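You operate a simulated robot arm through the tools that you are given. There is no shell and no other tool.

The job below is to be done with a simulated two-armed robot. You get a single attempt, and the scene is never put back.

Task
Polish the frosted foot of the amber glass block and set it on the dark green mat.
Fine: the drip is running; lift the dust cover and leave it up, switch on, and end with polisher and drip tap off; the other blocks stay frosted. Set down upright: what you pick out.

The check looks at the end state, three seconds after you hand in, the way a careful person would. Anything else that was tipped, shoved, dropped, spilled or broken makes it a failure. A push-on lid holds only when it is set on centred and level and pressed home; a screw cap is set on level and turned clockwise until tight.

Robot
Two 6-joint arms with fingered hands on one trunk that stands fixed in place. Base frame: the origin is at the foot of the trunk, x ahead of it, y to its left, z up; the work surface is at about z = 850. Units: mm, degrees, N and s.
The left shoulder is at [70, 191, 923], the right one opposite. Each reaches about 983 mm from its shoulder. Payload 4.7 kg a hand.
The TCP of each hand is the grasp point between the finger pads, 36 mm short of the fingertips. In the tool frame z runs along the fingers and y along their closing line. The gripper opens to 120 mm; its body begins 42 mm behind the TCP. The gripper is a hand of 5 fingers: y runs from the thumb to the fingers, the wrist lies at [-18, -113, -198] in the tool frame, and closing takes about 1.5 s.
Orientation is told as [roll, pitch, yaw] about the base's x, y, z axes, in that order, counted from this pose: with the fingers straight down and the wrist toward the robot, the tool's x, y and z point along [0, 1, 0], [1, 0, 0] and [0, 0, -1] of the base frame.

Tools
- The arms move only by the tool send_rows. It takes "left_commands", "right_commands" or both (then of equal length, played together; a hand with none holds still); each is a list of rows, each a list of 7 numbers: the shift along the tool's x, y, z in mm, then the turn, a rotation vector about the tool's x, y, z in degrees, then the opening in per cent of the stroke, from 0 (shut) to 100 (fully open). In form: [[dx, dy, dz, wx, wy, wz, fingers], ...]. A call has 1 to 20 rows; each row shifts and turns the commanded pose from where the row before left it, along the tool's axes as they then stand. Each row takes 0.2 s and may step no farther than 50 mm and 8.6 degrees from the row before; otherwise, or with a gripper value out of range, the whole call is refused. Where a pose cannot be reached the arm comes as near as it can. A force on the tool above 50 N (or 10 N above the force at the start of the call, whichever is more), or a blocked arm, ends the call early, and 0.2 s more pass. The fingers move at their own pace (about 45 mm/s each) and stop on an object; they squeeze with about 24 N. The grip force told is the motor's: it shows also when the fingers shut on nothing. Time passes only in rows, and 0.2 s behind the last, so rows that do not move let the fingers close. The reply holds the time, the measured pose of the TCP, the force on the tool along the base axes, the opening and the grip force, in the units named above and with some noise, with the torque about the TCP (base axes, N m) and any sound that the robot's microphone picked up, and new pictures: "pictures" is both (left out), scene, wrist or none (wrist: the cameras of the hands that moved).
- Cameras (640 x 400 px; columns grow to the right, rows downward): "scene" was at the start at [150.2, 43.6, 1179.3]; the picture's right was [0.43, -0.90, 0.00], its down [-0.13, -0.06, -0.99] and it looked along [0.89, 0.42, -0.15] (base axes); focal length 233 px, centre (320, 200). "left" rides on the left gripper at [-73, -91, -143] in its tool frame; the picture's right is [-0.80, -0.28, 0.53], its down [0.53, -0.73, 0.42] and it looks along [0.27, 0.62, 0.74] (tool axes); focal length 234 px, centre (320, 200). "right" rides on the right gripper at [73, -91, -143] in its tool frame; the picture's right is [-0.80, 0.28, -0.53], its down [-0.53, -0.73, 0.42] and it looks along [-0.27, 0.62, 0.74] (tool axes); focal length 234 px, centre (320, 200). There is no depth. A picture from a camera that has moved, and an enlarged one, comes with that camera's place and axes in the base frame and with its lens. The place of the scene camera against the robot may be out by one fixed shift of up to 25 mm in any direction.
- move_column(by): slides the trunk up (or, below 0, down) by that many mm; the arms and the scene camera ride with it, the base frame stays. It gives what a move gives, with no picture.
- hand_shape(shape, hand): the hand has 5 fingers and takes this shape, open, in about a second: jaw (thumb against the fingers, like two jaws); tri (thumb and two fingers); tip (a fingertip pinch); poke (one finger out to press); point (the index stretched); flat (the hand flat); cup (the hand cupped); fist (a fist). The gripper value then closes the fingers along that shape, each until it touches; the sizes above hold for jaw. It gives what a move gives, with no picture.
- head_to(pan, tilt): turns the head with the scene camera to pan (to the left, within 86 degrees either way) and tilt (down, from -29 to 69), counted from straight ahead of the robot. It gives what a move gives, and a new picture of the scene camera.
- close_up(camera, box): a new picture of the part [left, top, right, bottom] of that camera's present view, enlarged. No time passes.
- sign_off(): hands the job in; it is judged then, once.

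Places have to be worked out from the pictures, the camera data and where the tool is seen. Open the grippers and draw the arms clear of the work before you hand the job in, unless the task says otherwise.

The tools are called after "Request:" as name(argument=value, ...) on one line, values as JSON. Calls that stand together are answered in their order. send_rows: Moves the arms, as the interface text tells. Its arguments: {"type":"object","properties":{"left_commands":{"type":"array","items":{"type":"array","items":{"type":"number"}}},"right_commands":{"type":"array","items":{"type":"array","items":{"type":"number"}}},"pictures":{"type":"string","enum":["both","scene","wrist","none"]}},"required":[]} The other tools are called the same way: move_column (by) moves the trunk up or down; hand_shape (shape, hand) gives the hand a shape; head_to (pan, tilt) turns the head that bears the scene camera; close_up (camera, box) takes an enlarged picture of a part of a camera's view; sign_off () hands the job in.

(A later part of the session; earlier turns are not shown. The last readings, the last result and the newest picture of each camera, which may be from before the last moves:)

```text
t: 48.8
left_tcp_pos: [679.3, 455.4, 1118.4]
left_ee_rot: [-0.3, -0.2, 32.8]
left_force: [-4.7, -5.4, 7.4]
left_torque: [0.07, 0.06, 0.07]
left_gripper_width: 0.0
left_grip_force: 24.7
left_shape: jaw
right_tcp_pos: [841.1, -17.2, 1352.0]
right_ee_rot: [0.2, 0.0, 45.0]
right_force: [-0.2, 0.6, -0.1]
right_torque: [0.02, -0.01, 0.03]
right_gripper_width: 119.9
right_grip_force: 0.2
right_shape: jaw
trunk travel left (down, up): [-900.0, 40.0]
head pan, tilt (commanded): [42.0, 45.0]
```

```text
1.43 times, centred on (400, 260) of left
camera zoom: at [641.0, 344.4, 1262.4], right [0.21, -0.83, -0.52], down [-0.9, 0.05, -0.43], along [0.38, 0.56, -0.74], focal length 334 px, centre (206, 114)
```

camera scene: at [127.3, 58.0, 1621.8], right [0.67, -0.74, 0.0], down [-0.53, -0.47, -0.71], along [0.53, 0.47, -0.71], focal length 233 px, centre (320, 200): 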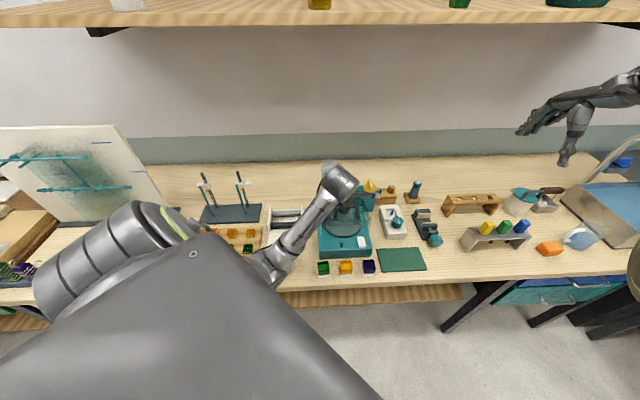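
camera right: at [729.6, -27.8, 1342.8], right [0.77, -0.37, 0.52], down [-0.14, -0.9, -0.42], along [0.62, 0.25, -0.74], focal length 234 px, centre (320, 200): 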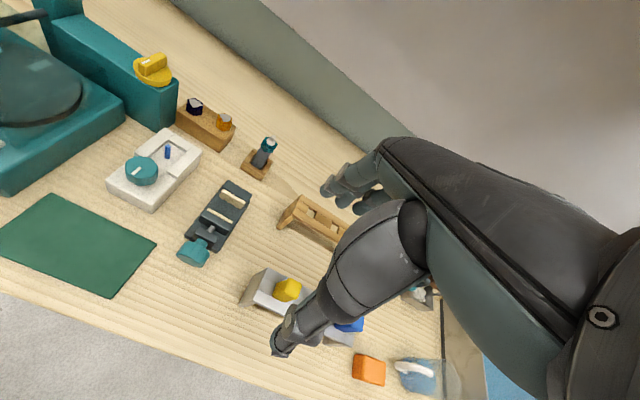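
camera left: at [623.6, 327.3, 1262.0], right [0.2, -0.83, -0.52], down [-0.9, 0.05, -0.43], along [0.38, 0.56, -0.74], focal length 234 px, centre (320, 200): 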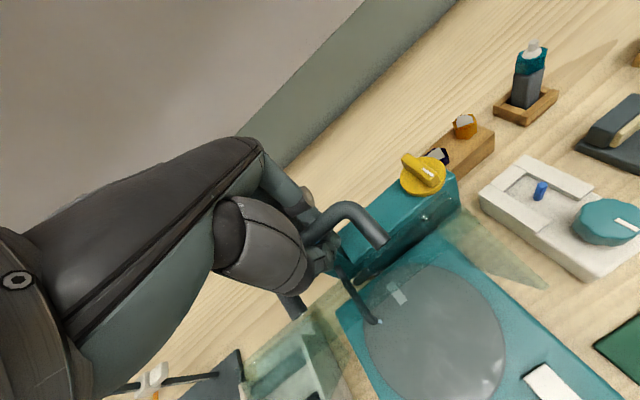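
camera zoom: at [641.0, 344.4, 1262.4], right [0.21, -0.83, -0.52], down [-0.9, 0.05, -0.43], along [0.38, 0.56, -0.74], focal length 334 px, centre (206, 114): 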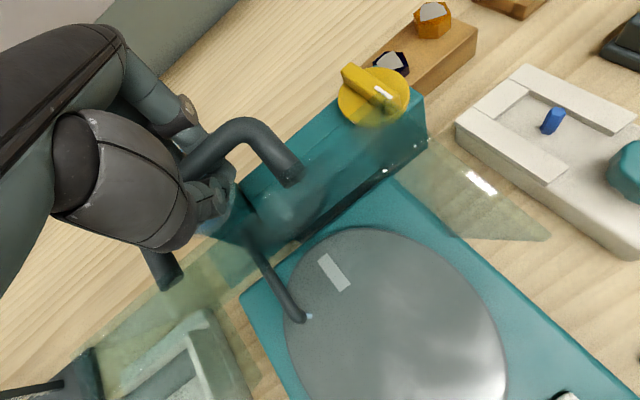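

There is some resistance now (about 10 N). I check from the right hand's camera whether it is the hinge stop or the fingers touching the tank.

Request:
close_up(camera="right", box=[0, 0, 320, 200])

Request:
close_up(camera="left", box=[260, 130, 420, 290])

```text
2.00 times, centred on (160, 100) of right
camera zoom: at [725.6, -32.3, 1494.9], right [0.77, -0.37, 0.52], down [-0.14, -0.89, -0.43], along [0.63, 0.25, -0.74], focal length 468 px, centre (640, 400)
```

zoom: 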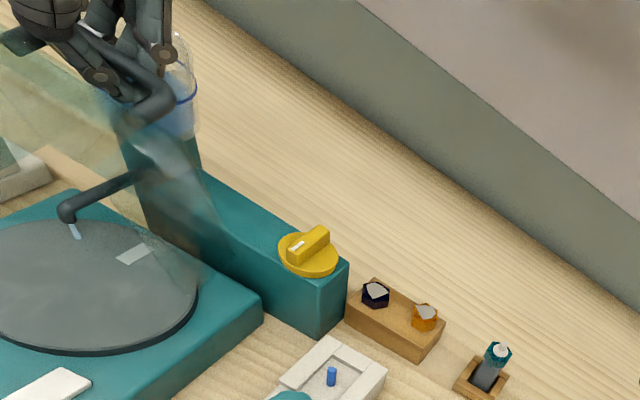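

```text
2.50 times, centred on (340, 210) of left
camera zoom: at [641.0, 344.4, 1262.4], right [0.21, -0.83, -0.52], down [-0.9, 0.05, -0.43], along [0.38, 0.56, -0.74], focal length 585 px, centre (270, 175)
```

zoom: 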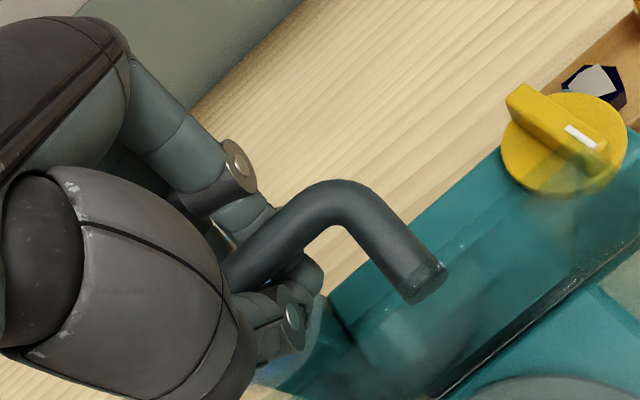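

From the right the fingertips look very near the tank's rim, behind the handle. I back off a few millimetres and up to relieve that contact.

Request:
send_rows(left_commands=[[-1, -5, -3, 0, 0, 0, 0], [0, 0, 0, 0, 0, 0, 0]], pictures="none")

Request:
close_up(camera="right", box=[0, 0, 160, 100])

```text
t: 49.4
left_tcp_pos: [676.8, 454.6, 1119.6]
left_ee_rot: [-0.3, 0.1, 33.0]
left_force: [2.5, -2.7, -0.9]
left_torque: [0.07, -0.01, 0.0]
left_gripper_width: 0.0
left_grip_force: 24.4
left_shape: jaw
right_tcp_pos: [844.5, -16.1, 1349.8]
right_ee_rot: [0.2, 0.1, 45.0]
right_force: [0.9, 0.6, 0.3]
right_torque: [0.0, 0.0, 0.01]
right_gripper_width: 119.9
right_grip_force: 0.1
right_shape: jaw
trunk travel left (down, up): [-900.0, 40.0]
head pan, tilt (commanded): [42.0, 45.0]
```

```text
4.00 times, centred on (80, 50) of right
camera zoom: at [728.3, -30.4, 1493.4], right [0.77, -0.37, 0.52], down [-0.14, -0.89, -0.42], along [0.62, 0.25, -0.74], focal length 937 px, centre (1280, 800)
```

zoom: 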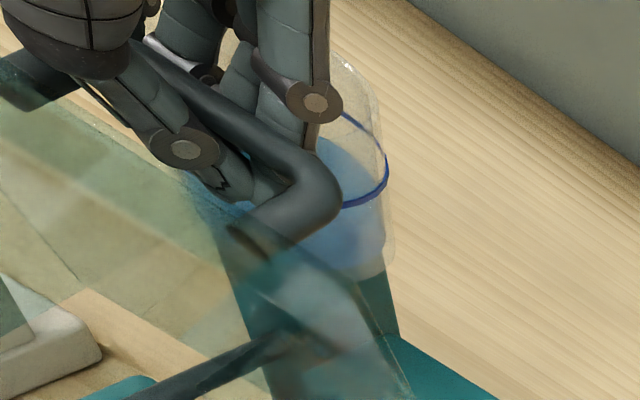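

The fingers sit right in front of the tank, and the handle cannot go much farther. I test whether the cover now stays by itself: opening the fingers a little, with the thumb still in front of the bar as a catch.

Request:
send_rows(left_commands=[[0, 0, 0, 0, 0, 0, 12], [0, 0, 0, 0, 0, 0, 12], [0, 0, 0, 0, 0, 0, 12]], pictures="none")

Request:
close_up(camera="right", box=[0, 0, 160, 100])

```text
t: 50.2
left_tcp_pos: [675.8, 453.3, 1123.5]
left_ee_rot: [-0.3, -0.3, 33.0]
left_force: [-2.6, -5.4, 12.5]
left_torque: [0.19, 0.12, 0.12]
left_gripper_width: 14.2
left_grip_force: 0.0
left_shape: jaw
right_tcp_pos: [842.5, -17.6, 1351.0]
right_ee_rot: [0.2, -0.1, 45.0]
right_force: [0.4, 0.3, -0.3]
right_torque: [-0.03, -0.01, -0.01]
right_gripper_width: 119.8
right_grip_force: 0.0
right_shape: jaw
trunk travel left (down, up): [-900.0, 40.0]
head pan, tilt (commanded): [42.0, 45.0]
```

```text
4.00 times, centred on (80, 50) of right
camera zoom: at [725.5, -32.4, 1495.0], right [0.77, -0.37, 0.52], down [-0.14, -0.89, -0.43], along [0.63, 0.25, -0.74], focal length 937 px, centre (1280, 800)
```

zoom: 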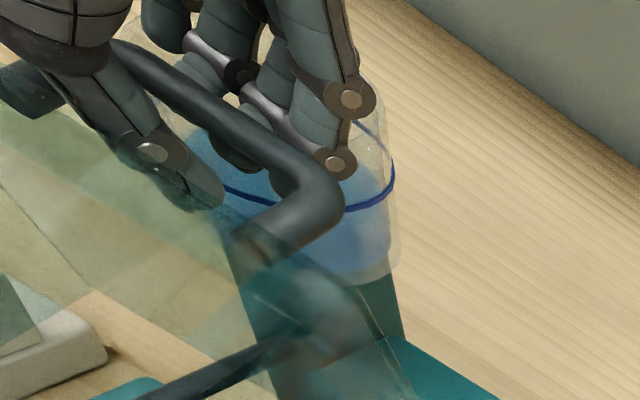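

The force rises as the opening fingers press down on the tank, so I lift the hand a little to relieve it and look whether the bar stays in place.

Request:
send_rows(left_commands=[[0, 0, -8, 0, 0, 0, 12], [0, 0, -6, 0, 0, 0, 12]], pictures="none")

Request:
close_up(camera="right", box=[0, 0, 160, 100])

Request:
close_up(camera="left", box=[260, 130, 420, 290])

```text
t: 50.8
left_tcp_pos: [675.7, 455.8, 1133.3]
left_ee_rot: [-0.2, 0.0, 33.2]
left_force: [-0.2, -0.1, 0.4]
left_torque: [-0.01, -0.04, 0.01]
left_gripper_width: 14.5
left_grip_force: 0.0
left_shape: jaw
right_tcp_pos: [844.3, -15.1, 1350.2]
right_ee_rot: [0.1, 0.3, 44.9]
right_force: [0.1, -0.5, -0.4]
right_torque: [0.01, 0.01, -0.03]
right_gripper_width: 120.0
right_grip_force: 0.0
right_shape: jaw
trunk travel left (down, up): [-900.0, 40.0]
head pan, tilt (commanded): [42.0, 45.0]
```

```text
4.00 times, centred on (80, 50) of right
camera zoom: at [728.3, -28.8, 1493.4], right [0.77, -0.37, 0.52], down [-0.14, -0.89, -0.42], along [0.62, 0.25, -0.74], focal length 937 px, centre (1280, 800)
```

zoom: 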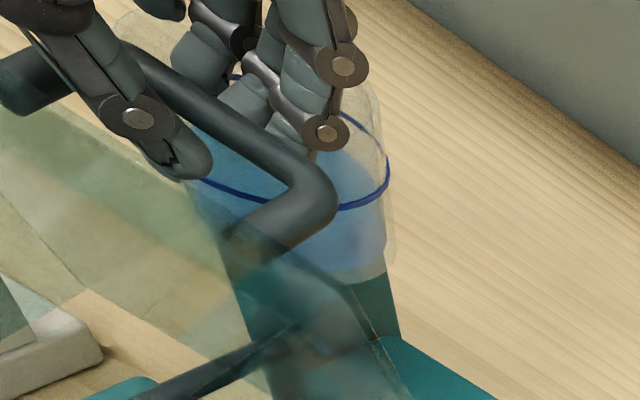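

```text
2.50 times, centred on (340, 210) of left
camera zoom: at [640.2, 345.5, 1276.9], right [0.21, -0.83, -0.52], down [-0.9, 0.04, -0.43], along [0.38, 0.56, -0.74], focal length 585 px, centre (270, 175)
```

zoom: 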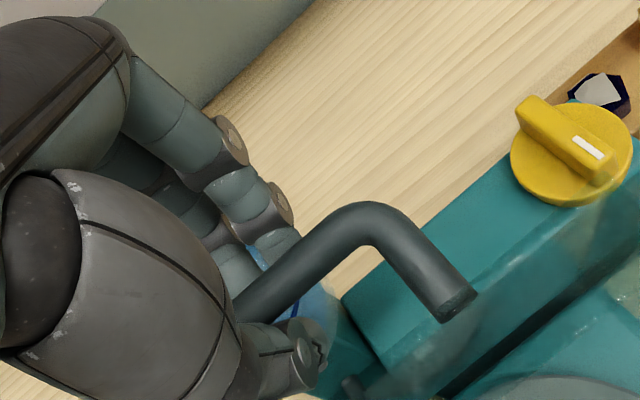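

The force is zero and the bar has not moved, so the cover holds by itself. I withdraw the hand straight up while opening slowly.

Request:
send_rows(left_commands=[[0, 0, -8, 0, 0, 0, 16], [0, 0, -10, 0, 0, 0, 22], [0, 0, -12, 0, 0, 0, 30], [0, 0, -15, 0, 0, 0, 35], [0, 0, -15, 0, 0, 0, 40], [0, 0, -10, 0, 0, 0, 40]], pictures="both")

Request:
close_up(camera="right", box=[0, 0, 240, 150])

Request:
close_up(camera="scene", box=[300, 140, 420, 250])

```text
t: 52.2
left_tcp_pos: [677.3, 453.0, 1203.2]
left_ee_rot: [-0.2, 0.0, 32.9]
left_force: [0.6, -0.1, -0.5]
left_torque: [0.02, -0.04, 0.01]
left_gripper_width: 47.6
left_grip_force: 0.0
left_shape: jaw
right_tcp_pos: [843.2, -15.5, 1349.3]
right_ee_rot: [0.1, 0.0, 44.9]
right_force: [0.5, -1.1, 0.2]
right_torque: [0.02, -0.02, -0.01]
right_gripper_width: 119.7
right_grip_force: 0.0
right_shape: jaw
trunk travel left (down, up): [-900.0, 40.0]
head pan, tilt (commanded): [42.0, 45.0]
camera scene: at [127.0, 58.2, 1621.8], right [0.67, -0.74, 0.0], down [-0.53, -0.47, -0.71], along [0.53, 0.47, -0.71], focal length 233 px, centre (320, 200)
camera left: at [639.8, 342.7, 1347.1], right [0.2, -0.83, -0.52], down [-0.9, 0.05, -0.43], along [0.38, 0.56, -0.74], focal length 234 px, centre (320, 200)
```

scene: 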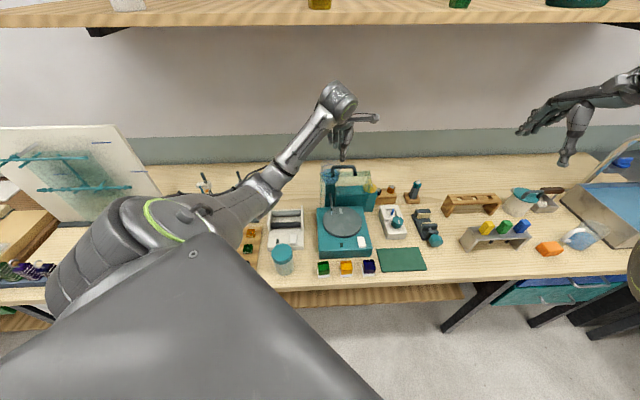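
left: 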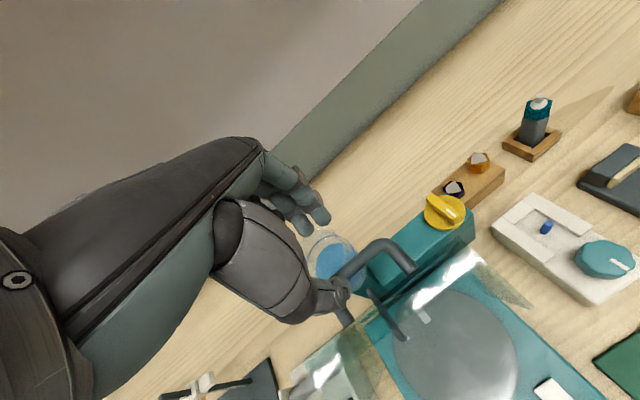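

```text
2.67 times, centred on (120, 75) of right
camera zoom: at [727.8, -30.0, 1493.7], right [0.77, -0.37, 0.52], down [-0.14, -0.89, -0.42], along [0.62, 0.25, -0.74], focal length 624 px, centre (853, 533)
```

zoom: 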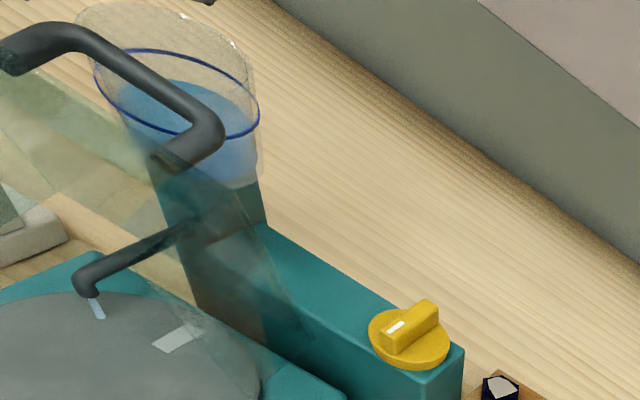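

```text
3.64 times, centred on (360, 195) of scene
camera zoom: at [127.0, 58.2, 1621.8], right [0.67, -0.74, 0.0], down [-0.53, -0.47, -0.71], along [0.53, 0.47, -0.71], focal length 846 px, centre (174, 218)
```

zoom: 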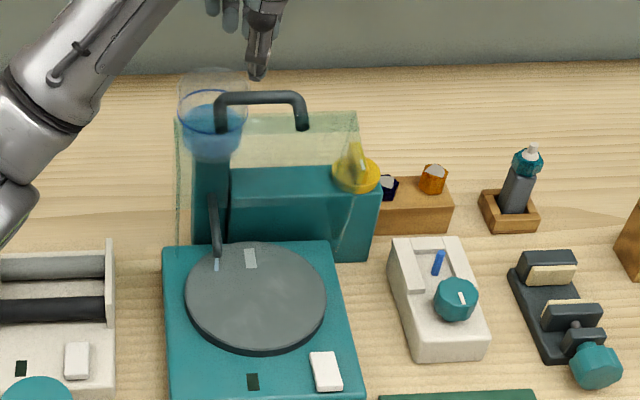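

The cover stays up. I draw the left hand back toward the front and look at the switch closely with its camera.

Request:
send_rows(left_commands=[[-6, -30, -5, 0, 0, 0, 40], [-8, -38, 0, 0, 0, 0, 40], [-8, -38, 0, 0, 0, 0, 40], [-8, -38, 0, 0, 0, 0, 40], [-8, -38, 5, 0, 0, 0, 40]], pictures="both")

```text
t: 53.4
left_tcp_pos: [592.2, 384.3, 1133.7]
left_ee_rot: [-0.5, -0.9, 32.8]
left_force: [-9.1, -7.8, 33.7]
left_torque: [1.52, -0.86, 0.15]
left_gripper_width: 48.0
left_grip_force: 0.1
left_shape: jaw
left hand out of reach, approached as far as the arm can: row 1, 2, 3, 4, 5
right_tcp_pos: [835.4, -22.1, 1356.7]
right_ee_rot: [0.1, -0.2, 44.9]
right_force: [-0.2, -1.3, 0.7]
right_torque: [0.03, -0.04, -0.02]
right_gripper_width: 120.1
right_grip_force: 0.1
right_shape: jaw
trunk travel left (down, up): [-900.0, 40.0]
head pan, tilt (commanded): [42.0, 45.0]
camera scene: at [116.9, 50.2, 1623.5], right [0.67, -0.74, 0.0], down [-0.52, -0.47, -0.71], along [0.53, 0.48, -0.7], focal length 233 px, centre (320, 200)
camera left: at [551.7, 272.7, 1276.4], right [0.21, -0.83, -0.52], down [-0.9, 0.05, -0.44], along [0.39, 0.56, -0.73], focal length 234 px, centre (320, 200)
```

scene: 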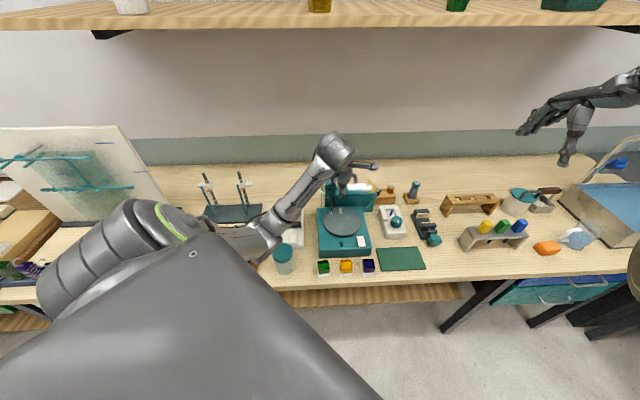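
left: 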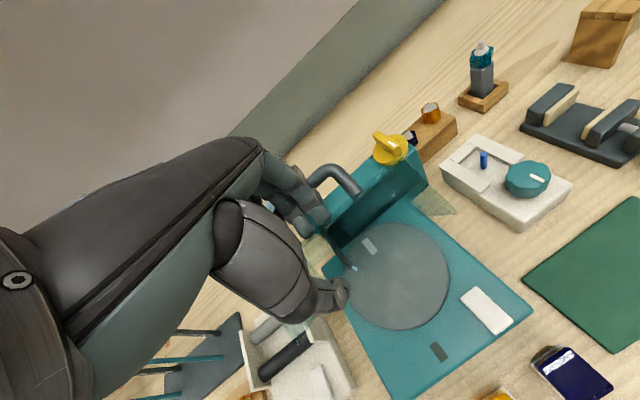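

The arm could not follow at that height, sank and is pressing on the cover's edge (about 35 N). I go straight up at once.

Request:
send_rows(left_commands=[[0, 0, -15, 0, 0, 0, 40], [0, 0, -15, 0, 0, 0, 40]], pictures="both")

Request:
close_up(camera="scene", box=[300, 140, 420, 250])

Request:
close_up(camera="right", box=[0, 0, 240, 150])

```text
t: 54.0
left_tcp_pos: [608.1, 400.9, 1140.3]
left_ee_rot: [-0.3, -0.3, 32.9]
left_force: [-1.2, -9.0, 22.4]
left_torque: [0.65, -0.09, -0.09]
left_gripper_width: 47.5
left_grip_force: 0.1
left_shape: jaw
left hand out of reach, approached as far as the arm can: row 1, 2
right_tcp_pos: [843.1, -18.6, 1351.2]
right_ee_rot: [0.1, 0.0, 44.8]
right_force: [0.9, 0.4, -0.1]
right_torque: [0.04, 0.04, -0.02]
right_gripper_width: 119.7
right_grip_force: 0.1
right_shape: jaw
trunk travel left (down, up): [-900.0, 40.0]
head pan, tilt (commanded): [42.0, 45.0]
camera scene: at [125.5, 55.0, 1621.8], right [0.67, -0.74, 0.0], down [-0.53, -0.47, -0.71], along [0.53, 0.47, -0.71], focal length 233 px, centre (320, 200)
camera left: at [569.5, 289.4, 1284.0], right [0.2, -0.83, -0.52], down [-0.9, 0.05, -0.43], along [0.38, 0.56, -0.74], focal length 234 px, centre (320, 200)
```

scene: 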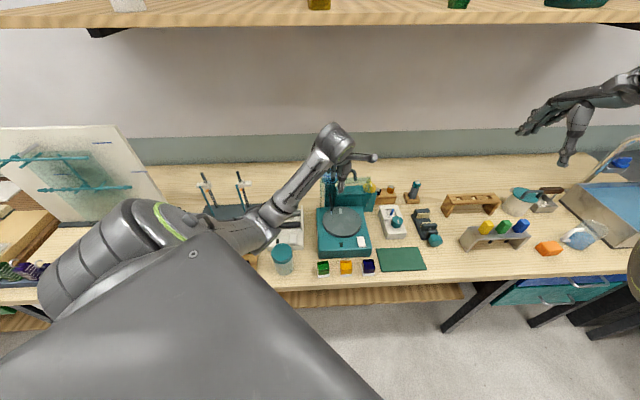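
left: 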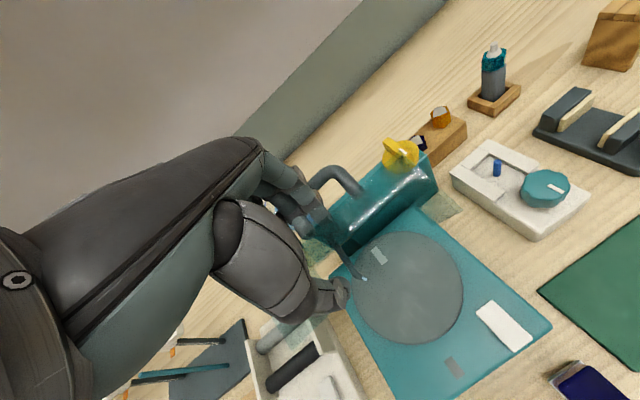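

```text
3.64 times, centred on (360, 195) of scene
camera zoom: at [125.5, 55.0, 1621.8], right [0.67, -0.74, 0.0], down [-0.53, -0.47, -0.71], along [0.53, 0.47, -0.71], focal length 846 px, centre (174, 218)
```

zoom: 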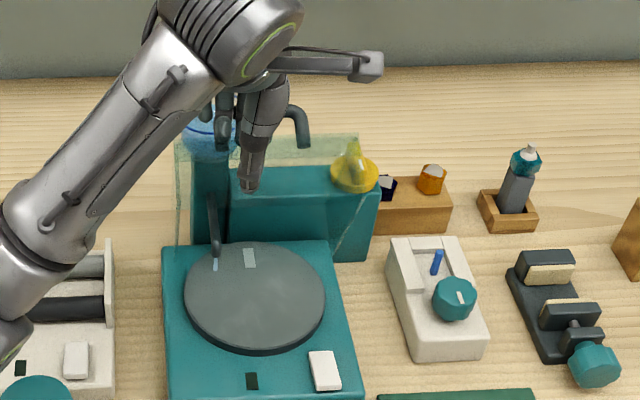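

```text
2.67 times, centred on (120, 75) of right
camera zoom: at [726.5, -33.1, 1494.2], right [0.77, -0.37, 0.52], down [-0.14, -0.89, -0.43], along [0.63, 0.25, -0.74], focal length 624 px, centre (853, 533)
```

zoom: 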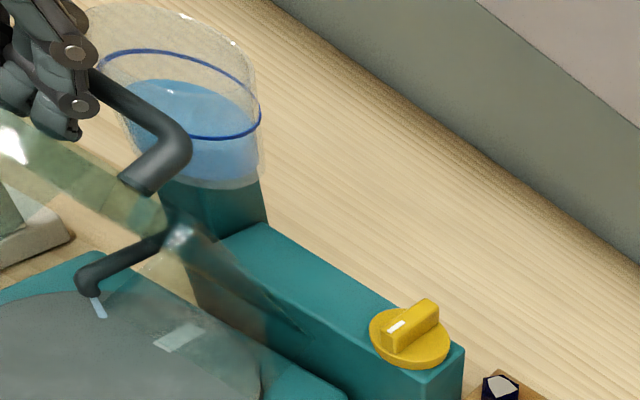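

The fingers bear on the handle/cover edge from above. I move up and slightly back toward where the arm had room, then re-check.

Request:
send_rows(left_commands=[[1, 4, -10, 0, 0, 0, 40], [1.5, 8, -12, 0, 0, 0, 40], [1.5, 8, -15, 0, 0, 0, 40], [1.5, 8, -15, 0, 0, 0, 40]], pictures="none")

Request:
close_up(camera="right", box=[0, 0, 240, 150])

Request:
close_up(camera="scene", box=[300, 130, 420, 240])

```text
t: 55.0
left_tcp_pos: [635.1, 429.4, 1182.6]
left_ee_rot: [-0.4, 0.0, 32.9]
left_force: [0.4, -0.4, 0.6]
left_torque: [0.0, 0.01, 0.0]
left_gripper_width: 47.6
left_grip_force: 0.1
left_shape: jaw
left hand out of reach, approached as far as the arm can: row 1, 3, 4
right_tcp_pos: [843.5, -15.0, 1350.3]
right_ee_rot: [0.1, 0.2, 45.1]
right_force: [0.2, 1.0, 0.2]
right_torque: [0.02, 0.01, 0.02]
right_gripper_width: 120.0
right_grip_force: 0.0
right_shape: jaw
trunk travel left (down, up): [-900.0, 40.0]
head pan, tilt (commanded): [42.0, 45.0]
```

```text
2.67 times, centred on (120, 75) of right
camera zoom: at [728.1, -29.6, 1493.5], right [0.77, -0.37, 0.52], down [-0.14, -0.89, -0.42], along [0.62, 0.25, -0.74], focal length 624 px, centre (853, 533)
```

zoom: 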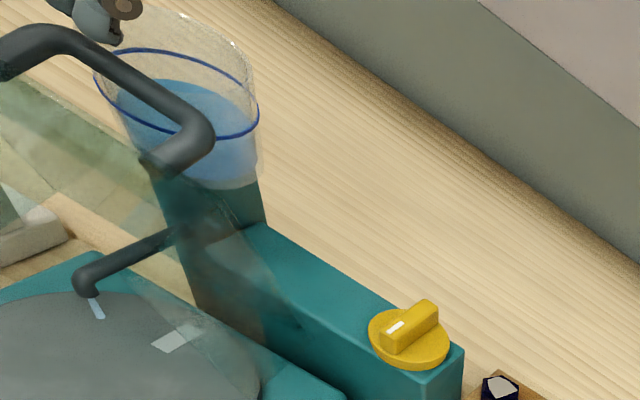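

```text
3.64 times, centred on (360, 185) of scene
camera zoom: at [127.3, 58.6, 1621.8], right [0.67, -0.74, 0.0], down [-0.53, -0.47, -0.71], along [0.53, 0.47, -0.71], focal length 846 px, centre (174, 254)
```

zoom: 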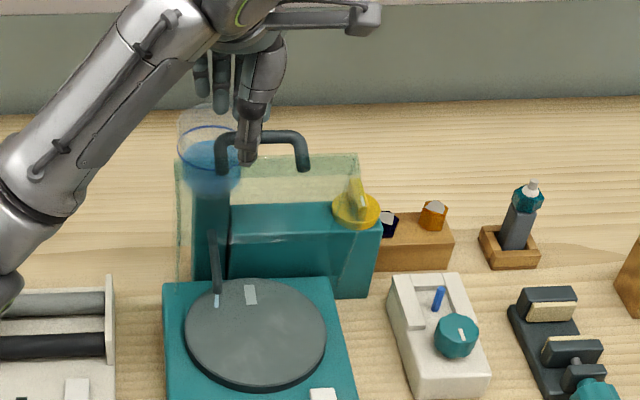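

The hand is free again and the cover stays up. I raise the trunk 30 mm to gain clearance, then turn the hand to yaw 0 where the arm has room.

Request:
move_column(by=30)

Request:
send_rows(left_commands=[[0, 0, 0, 0, 0, 8.2, 40], [0, 0, 0, 0, 0, 8.2, 40], [0, 0, 0, 0, 0, 8.2, 40], [0, 0, 0, 0, 0, 8.2, 40]], pictures="none")

```text
t: 55.8
left_tcp_pos: [634.7, 431.0, 1213.4]
left_ee_rot: [-0.3, -0.2, 32.8]
left_force: [0.5, 0.7, -0.6]
left_torque: [-0.02, 0.01, 0.0]
left_gripper_width: 47.9
left_grip_force: 0.1
left_shape: jaw
right_tcp_pos: [843.9, -14.8, 1379.2]
right_ee_rot: [0.0, 0.3, 44.9]
right_force: [-0.3, 0.8, 0.4]
right_torque: [-0.02, 0.02, -0.01]
right_gripper_width: 120.0
right_grip_force: 0.1
right_shape: jaw
trunk travel left (down, up): [-930.0, 10.0]
head pan, tilt (commanded): [42.0, 45.0]
```

```text
t: 56.8
left_tcp_pos: [634.5, 430.1, 1212.3]
left_ee_rot: [-0.3, -0.3, -0.1]
left_force: [-0.5, -0.4, -0.7]
left_torque: [-0.03, 0.01, -0.01]
left_gripper_width: 47.9
left_grip_force: 0.0
left_shape: jaw
right_tcp_pos: [843.6, -15.1, 1379.8]
right_ee_rot: [0.1, 0.2, 45.0]
right_force: [0.0, 0.7, -0.1]
right_torque: [0.0, -0.03, -0.01]
right_gripper_width: 120.1
right_grip_force: 0.1
right_shape: jaw
trunk travel left (down, up): [-930.0, 10.0]
head pan, tilt (commanded): [42.0, 45.0]
```

Yaw 0 reached at the same place. I now move back toward the front in steps, checking the height stays.

Request:
send_rows(left_commands=[[-25, -20, 0, 0, 0, 0, 40], [-25, -20, 0, 0, 0, 0, 40]], pictures="none")

```text
t: 57.4
left_tcp_pos: [593.3, 378.4, 1214.8]
left_ee_rot: [-0.2, -0.3, 0.0]
left_force: [-0.4, -0.5, 1.2]
left_torque: [0.01, -0.01, 0.0]
left_gripper_width: 47.5
left_grip_force: 0.1
left_shape: jaw
right_tcp_pos: [843.0, -16.2, 1380.7]
right_ee_rot: [0.1, 0.1, 45.0]
right_force: [0.6, -0.3, 0.8]
right_torque: [0.04, -0.06, -0.01]
right_gripper_width: 119.9
right_grip_force: 0.0
right_shape: jaw
trunk travel left (down, up): [-930.0, 10.0]
head pan, tilt (commanded): [42.0, 45.0]
```

Still free at that height. I continue to about [545, 320] and down somewhat to see the switch and blocks.

Request:
send_rows(left_commands=[[-25, -22, 0, 0, 0, 0, 40], [-25, -22, 10, 0, 0, 0, 40], [-15, -10, 20, 0, 0, 0, 40]], pictures="both")

```text
t: 58.1
left_tcp_pos: [542.5, 313.7, 1183.5]
left_ee_rot: [-0.3, -0.4, 0.0]
left_force: [0.6, -0.1, 0.1]
left_torque: [-0.03, 0.02, 0.01]
left_gripper_width: 47.7
left_grip_force: 0.0
left_shape: jaw
right_tcp_pos: [843.7, -15.6, 1381.1]
right_ee_rot: [0.0, 0.2, 45.0]
right_force: [0.0, -0.3, -0.7]
right_torque: [0.01, -0.01, 0.0]
right_gripper_width: 119.8
right_grip_force: 0.1
right_shape: jaw
trunk travel left (down, up): [-930.0, 10.0]
head pan, tilt (commanded): [42.0, 45.0]
camera scene: at [127.2, 58.2, 1651.9], right [0.67, -0.74, 0.0], down [-0.53, -0.47, -0.71], along [0.53, 0.47, -0.71], focal length 233 px, centre (320, 200)
camera left: at [449.9, 241.3, 1326.0], right [-0.27, -0.81, -0.52], down [-0.73, 0.53, -0.43], along [0.62, 0.26, -0.73], focal length 234 px, centre (320, 200)
```

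scene: 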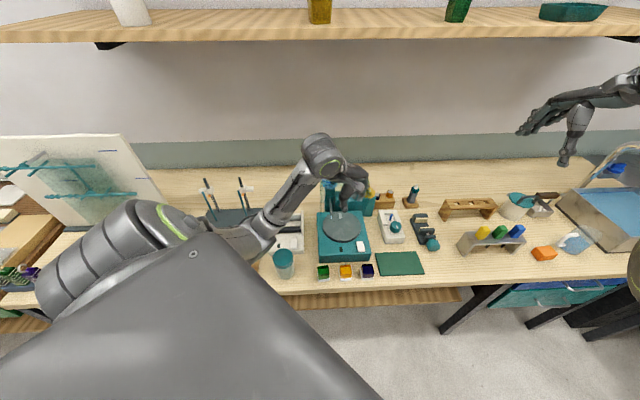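
left: 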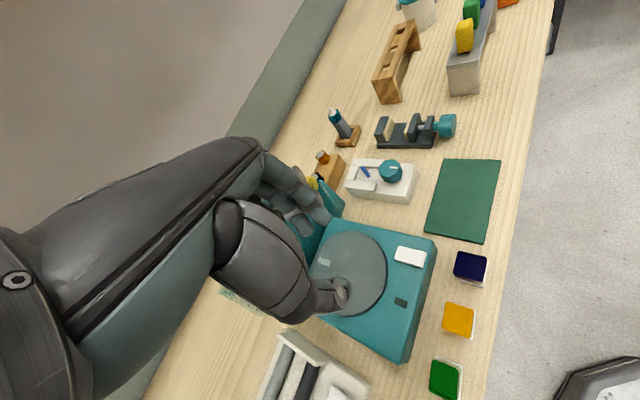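

I enlarge the switch and the blocks from this camera for measurement.

Request:
close_up(camera="left", box=[360, 220, 460, 290])

Request:
close_up(camera="left", box=[400, 230, 520, 400])

Request:
close_up(camera="scene", box=[310, 220, 420, 290])

```text
5.71 times, centred on (410, 255) of left
camera zoom: at [449.9, 241.3, 1326.0], right [-0.27, -0.81, -0.52], down [-0.73, 0.53, -0.43], along [0.62, 0.26, -0.73], focal length 1338 px, centre (-194, -114)
```

zoom: 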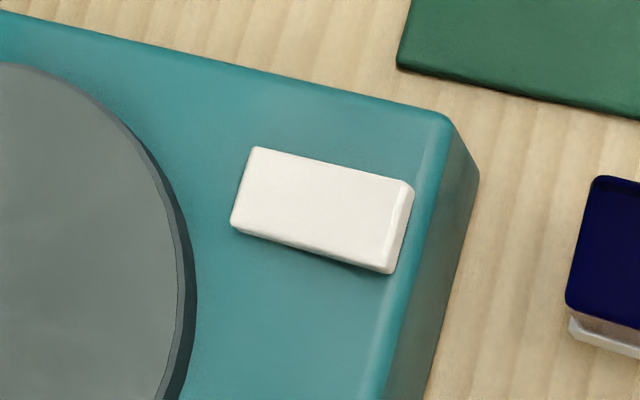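

```text
2.35 times, centred on (460, 315) of left
camera zoom: at [449.9, 241.3, 1326.0], right [-0.27, -0.81, -0.52], down [-0.73, 0.53, -0.43], along [0.62, 0.26, -0.73], focal length 551 px, centre (-9, -71)
```

zoom: 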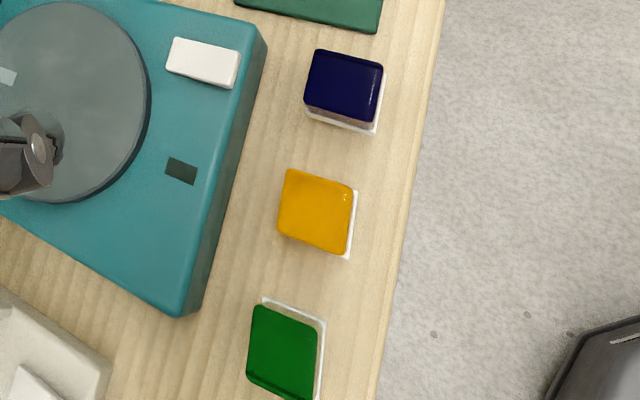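

```text
5.71 times, centred on (365, 255) of scene
camera zoom: at [127.2, 58.2, 1651.9], right [0.67, -0.74, 0.0], down [-0.53, -0.47, -0.71], along [0.53, 0.47, -0.71], focal length 1329 px, centre (63, -114)
```

zoom: 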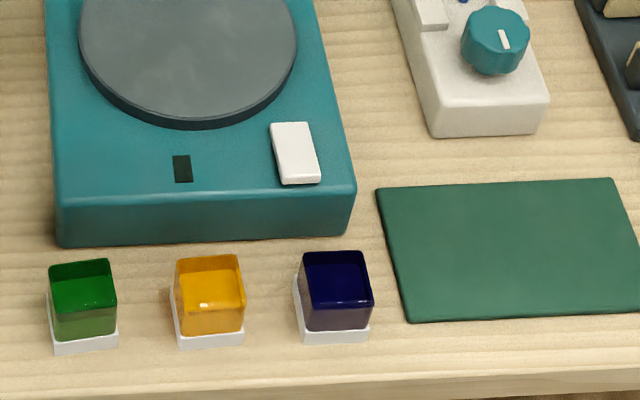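

Measured: amber block centre about [476, 264.5], 40 mm square, about 58 mm tall with an 18 mm frosted foot; disc centre about [613, 387], radius 79; the rocker's front end is raised. I shape the left hand to poke for the switch and look at it.

Request:
hand_shape(shape="poke", hand="left")

Request:
send_rows(left_commands=[[0, 0, 0, 0, 0, 0, 100]], pictures="both")

```text
t: 59.0
left_tcp_pos: [540.5, 314.1, 1182.8]
left_ee_rot: [-0.3, -0.3, 0.1]
left_force: [0.0, 0.4, 0.5]
left_torque: [0.0, 0.03, 0.0]
left_gripper_width: 0.1
left_grip_force: 0.0
left_shape: poke
right_tcp_pos: [844.2, -15.4, 1380.1]
right_ee_rot: [0.1, 0.2, 45.0]
right_force: [0.2, 0.0, -0.7]
right_torque: [0.01, -0.01, 0.03]
right_gripper_width: 120.1
right_grip_force: 0.2
right_shape: jaw
trunk travel left (down, up): [-930.0, 10.0]
head pan, tilt (commanded): [42.0, 45.0]
```

```text
t: 59.5
left_tcp_pos: [541.1, 315.0, 1182.8]
left_ee_rot: [-0.3, -0.4, 0.1]
left_force: [0.8, 0.1, 0.1]
left_torque: [0.02, 0.02, 0.0]
left_gripper_width: 0.0
left_grip_force: 0.0
left_shape: poke
right_tcp_pos: [843.7, -15.6, 1380.1]
right_ee_rot: [0.1, 0.3, 45.1]
right_force: [0.0, -0.4, 1.1]
right_torque: [0.03, 0.0, -0.02]
right_gripper_width: 120.3
right_grip_force: 0.0
right_shape: jaw
trunk travel left (down, up): [-930.0, 10.0]
head pan, tilt (commanded): [42.0, 45.0]
camera scene: at [127.1, 58.4, 1651.8], right [0.67, -0.74, 0.0], down [-0.53, -0.47, -0.71], along [0.53, 0.47, -0.71], focal length 233 px, centre (320, 200)
camera left: at [450.1, 241.7, 1326.0], right [-0.27, -0.81, -0.52], down [-0.73, 0.53, -0.43], along [0.63, 0.26, -0.73], focal length 234 px, centre (320, 200)
```

scene: 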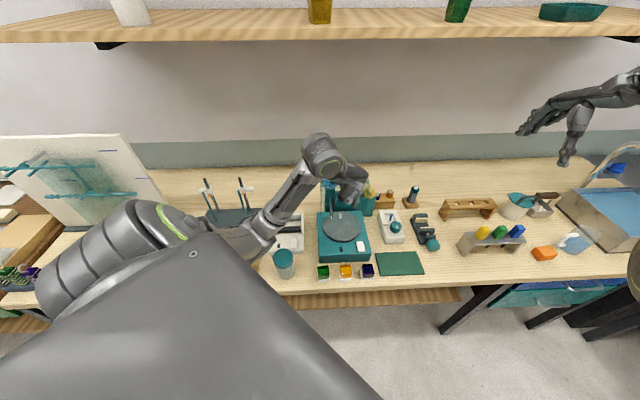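
left: 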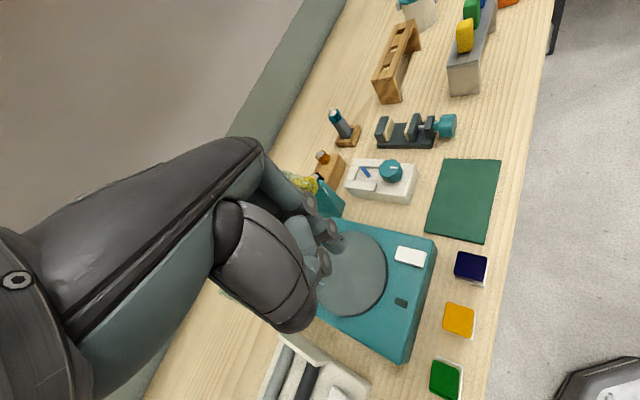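

Request:
close_up(camera="left", box=[210, 160, 400, 340])

Request:
close_up(camera="scene", box=[300, 120, 420, 240])

Request:
close_up(camera="right", box=[0, 0, 240, 150])

```text
2.22 times, centred on (305, 250) of left
camera zoom: at [450.1, 241.7, 1326.0], right [-0.27, -0.81, -0.52], down [-0.73, 0.53, -0.43], along [0.63, 0.26, -0.73], focal length 520 px, centre (353, 89)
```

zoom: 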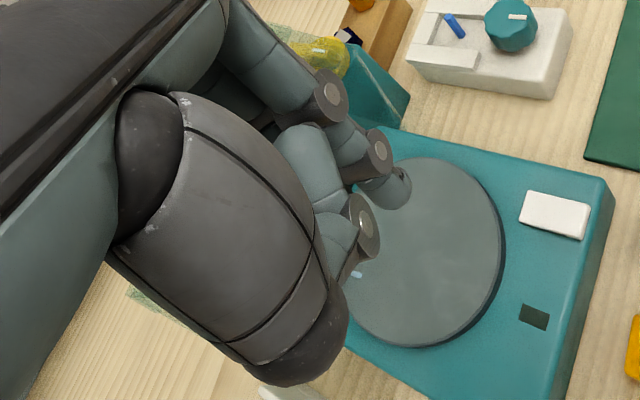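

```text
3.33 times, centred on (360, 180) of scene
camera zoom: at [127.1, 58.4, 1651.8], right [0.67, -0.74, 0.0], down [-0.53, -0.47, -0.71], along [0.53, 0.47, -0.71], focal length 775 px, centre (187, 267)
```

zoom: 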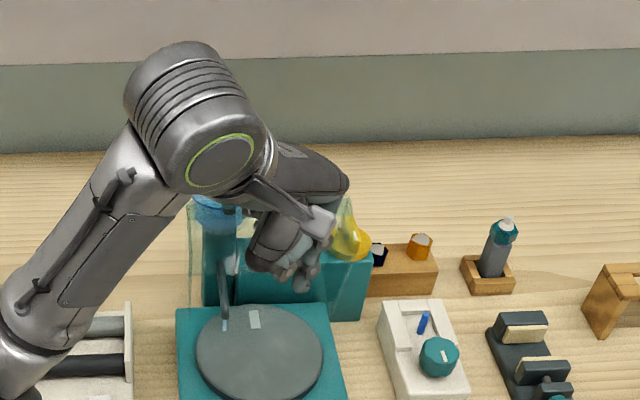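

```text
2.67 times, centred on (120, 75) of right
camera zoom: at [728.0, -29.8, 1523.7], right [0.77, -0.37, 0.52], down [-0.14, -0.89, -0.42], along [0.62, 0.25, -0.74], focal length 624 px, centre (853, 533)
```

zoom: 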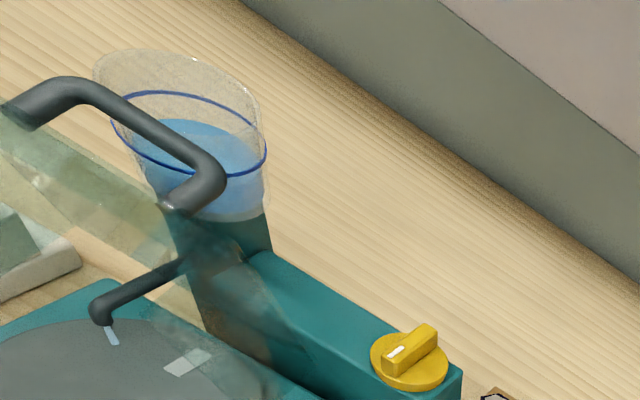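

The poke fingertip appears to be about 36 mm below the TCP, slightly toward the right. I move it above the raised front end of the rocker (about [577, 268]) and check.

Request:
send_rows(left_commands=[[-6.3, 5.5, 34, 0, 0, 0, 100], [-6.3, 5.5, 34, 0, 0, 0, 100], [-6.3, 5.5, 34, 0, 0, 0, 100], [-6.3, 5.5, 34, 0, 0, 0, 100], [-6.3, 5.5, 34, 0, 0, 0, 100], [-6, 5.5, 30, 0, 0, 0, 100]], pictures="both")

Request:
close_up(camera="left", box=[260, 180, 460, 320])

Request:
close_up(camera="scene", box=[310, 200, 400, 280])

```text
t: 60.9
left_tcp_pos: [575.9, 276.4, 983.0]
left_ee_rot: [-0.2, -0.4, 0.0]
left_force: [-1.4, 0.2, 0.6]
left_torque: [-0.02, -0.01, -0.01]
left_gripper_width: 0.0
left_grip_force: 0.0
left_shape: poke
right_tcp_pos: [843.9, -15.1, 1379.8]
right_ee_rot: [0.2, 0.2, 45.0]
right_force: [0.3, -1.1, 1.1]
right_torque: [0.0, 0.0, 0.0]
right_gripper_width: 120.0
right_grip_force: 0.1
right_shape: jaw
trunk travel left (down, up): [-930.0, 10.0]
head pan, tilt (commanded): [42.0, 45.0]
camera scene: at [127.3, 58.1, 1651.9], right [0.67, -0.74, 0.0], down [-0.53, -0.47, -0.71], along [0.53, 0.47, -0.71], focal length 233 px, centre (320, 200)
camera left: at [483.8, 203.7, 1126.4], right [-0.27, -0.81, -0.52], down [-0.73, 0.53, -0.43], along [0.63, 0.26, -0.73], focal length 234 px, centre (320, 200)
```

scene: 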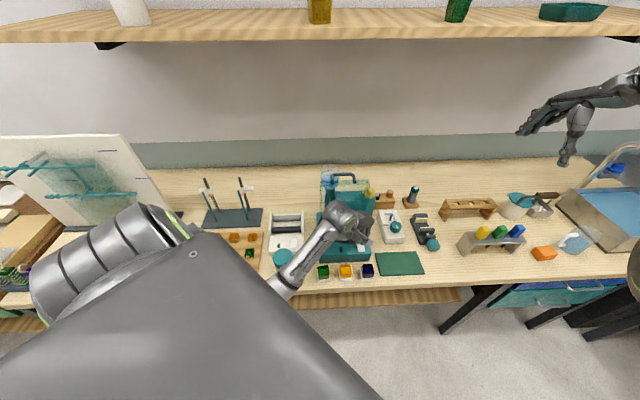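
left: 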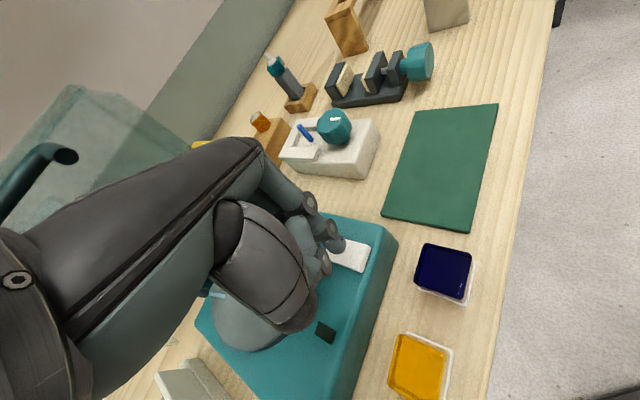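

```text
2.86 times, centred on (360, 250) of left
camera zoom: at [483.8, 203.7, 1126.4], right [-0.27, -0.81, -0.52], down [-0.73, 0.53, -0.43], along [0.63, 0.26, -0.73], focal length 669 px, centre (206, 57)
```

zoom: 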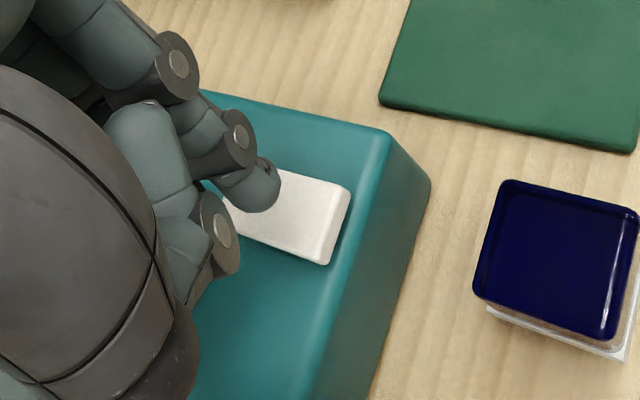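

```text
5.00 times, centred on (355, 240) of scene
camera zoom: at [127.3, 58.1, 1651.9], right [0.67, -0.74, 0.0], down [-0.53, -0.47, -0.71], along [0.53, 0.47, -0.71], focal length 1163 px, centre (145, 0)
```

zoom: 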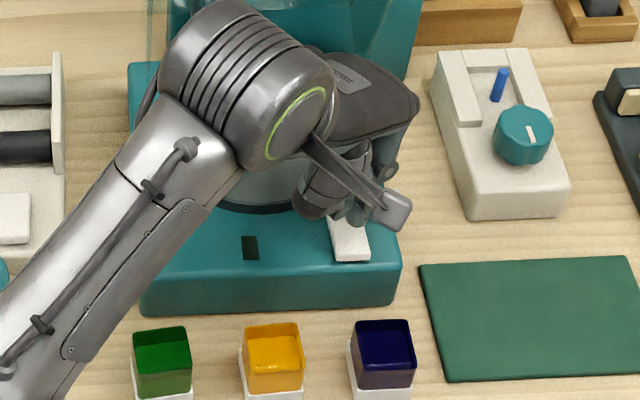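

The fingertip lines up over the front half of the rocker. I descend slowly toward contact.

Request:
send_rows(left_commands=[[-1.5, -1.5, 8, 0, 0, 0, 100], [0, 0, 8, 0, 0, 0, 100], [0, 0, 8, 0, 0, 0, 100], [0, 0, 5, 0, 0, 0, 100]], pictures="none")

Request:
close_up(camera="left", box=[260, 180, 460, 320])

```text
t: 61.9
left_tcp_pos: [574.2, 274.9, 954.8]
left_ee_rot: [-0.3, -0.6, 0.1]
left_force: [1.4, 0.7, 8.5]
left_torque: [0.02, -0.06, 0.02]
left_gripper_width: 0.2
left_grip_force: 0.0
left_shape: poke
right_tcp_pos: [841.9, -16.6, 1381.5]
right_ee_rot: [0.2, 0.1, 45.0]
right_force: [0.8, -0.4, -0.1]
right_torque: [-0.01, -0.01, -0.02]
right_gripper_width: 119.8
right_grip_force: 0.0
right_shape: jaw
trunk travel left (down, up): [-930.0, 10.0]
head pan, tilt (commanded): [42.0, 45.0]
```

```text
2.86 times, centred on (360, 250) of left
camera zoom: at [481.7, 201.9, 1098.5], right [-0.27, -0.81, -0.53], down [-0.73, 0.53, -0.43], along [0.63, 0.26, -0.73], focal length 669 px, centre (206, 57)
```

zoom: 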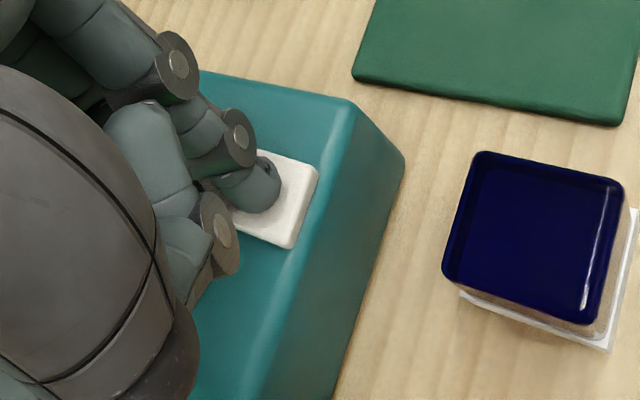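

Contact at 8.5 N, so the fingertip is about 50 mm below the TCP and is only ~9 mm in front of the rocker's middle. I lift off, shift 9 mm to the front end, and press there.

Request:
send_rows(left_commands=[[0, 0, -8, 0, 0, 0, 100], [-6.5, -6.5, 0, 0, 0, 0, 100], [0, 0, 6, 0, 0, 0, 100], [0, 0, 3, 0, 0, 0, 100], [0, 0, 3, 0, 0, 0, 100]], pictures="none")

Request:
close_up(camera="left", box=[260, 180, 460, 320])

```text
t: 63.0
left_tcp_pos: [568.3, 267.8, 953.6]
left_ee_rot: [-0.2, -0.9, -0.1]
left_force: [-1.7, 1.8, 25.8]
left_torque: [0.01, -0.06, 0.03]
left_gripper_width: 0.0
left_grip_force: 0.0
left_shape: poke
right_tcp_pos: [840.7, -16.5, 1382.7]
right_ee_rot: [0.0, -0.1, 45.0]
right_force: [-0.1, -0.1, -0.9]
right_torque: [0.01, 0.02, 0.01]
right_gripper_width: 120.0
right_grip_force: 0.0
right_shape: jaw
trunk travel left (down, up): [-930.0, 10.0]
head pan, tilt (commanded): [42.0, 45.0]
```

```text
2.86 times, centred on (360, 250) of left
camera zoom: at [474.7, 194.9, 1096.2], right [-0.27, -0.81, -0.53], down [-0.73, 0.53, -0.44], along [0.63, 0.26, -0.73], focal length 669 px, centre (206, 57)
```

zoom: 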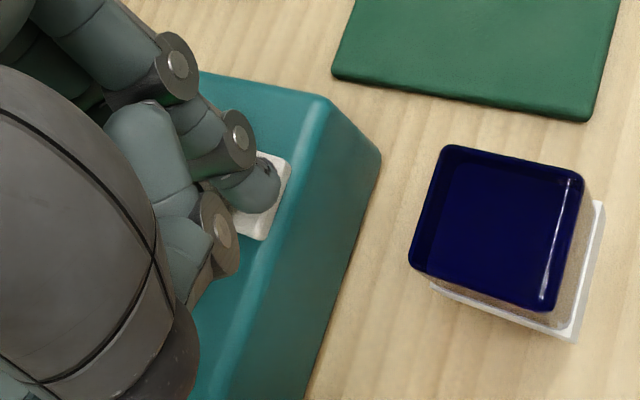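

25 N and no movement or sound; perhaps the raised end is the other one, or it has already switched. I lift off and look at the rocker and the indicator.

Request:
send_rows(left_commands=[[0, 0, -10, 0, 0, 0, 100], [0, 0, -25, 0, 0, 0, 100], [20, 10, -30, 0, 0, 0, 100], [30, 10, -30, 0, 0, 0, 100]], pictures="both")

Request:
close_up(camera="scene", box=[310, 210, 400, 280])

Request:
close_up(camera="left", box=[300, 200, 480, 320])

```text
t: 64.0
left_tcp_pos: [586.4, 320.1, 1041.6]
left_ee_rot: [-0.3, -0.4, 0.2]
left_force: [0.2, 0.2, -0.1]
left_torque: [-0.03, 0.02, -0.01]
left_gripper_width: 0.0
left_grip_force: 0.0
left_shape: poke
right_tcp_pos: [845.3, -13.7, 1379.6]
right_ee_rot: [0.2, 0.3, 45.0]
right_force: [0.3, 0.2, -0.1]
right_torque: [-0.06, 0.03, 0.0]
right_gripper_width: 119.9
right_grip_force: 0.0
right_shape: jaw
trunk travel left (down, up): [-930.0, 10.0]
head pan, tilt (commanded): [42.0, 45.0]
camera scene: at [128.4, 61.3, 1651.5], right [0.67, -0.74, 0.0], down [-0.53, -0.47, -0.71], along [0.52, 0.47, -0.71], focal length 233 px, centre (320, 200)
camera left: at [494.9, 247.9, 1185.7], right [-0.28, -0.81, -0.52], down [-0.73, 0.53, -0.43], along [0.62, 0.26, -0.74], focal length 234 px, centre (320, 200)
```

scene: 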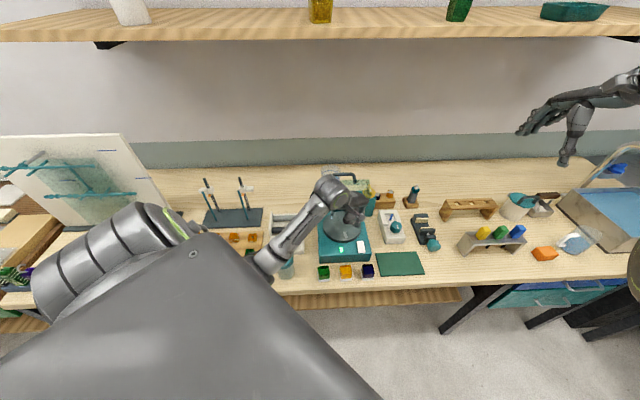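
left: 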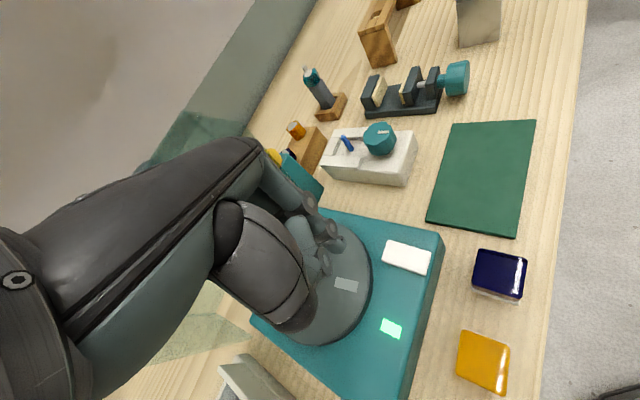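

```text
5.71 times, centred on (355, 245) of scene
camera zoom: at [128.4, 61.3, 1651.5], right [0.67, -0.74, 0.0], down [-0.53, -0.47, -0.71], along [0.52, 0.47, -0.71], focal length 1329 px, centre (120, -57)
```

zoom: 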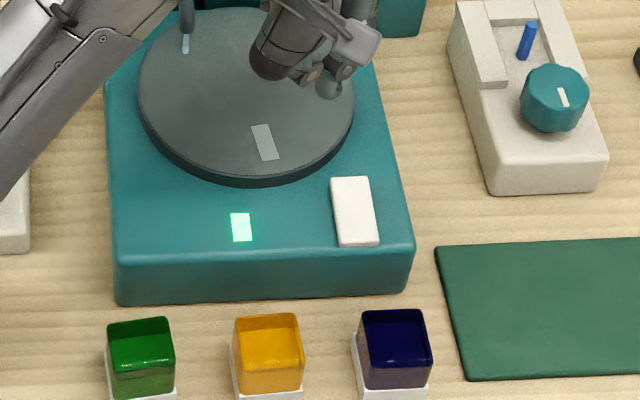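

```text
3.33 times, centred on (390, 260) of left
camera zoom: at [494.9, 247.9, 1185.7], right [-0.28, -0.81, -0.52], down [-0.73, 0.53, -0.43], along [0.62, 0.26, -0.74], focal length 781 px, centre (87, 0)
```

zoom: 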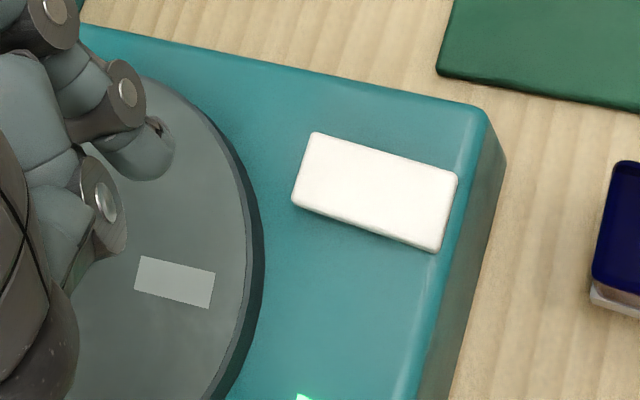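

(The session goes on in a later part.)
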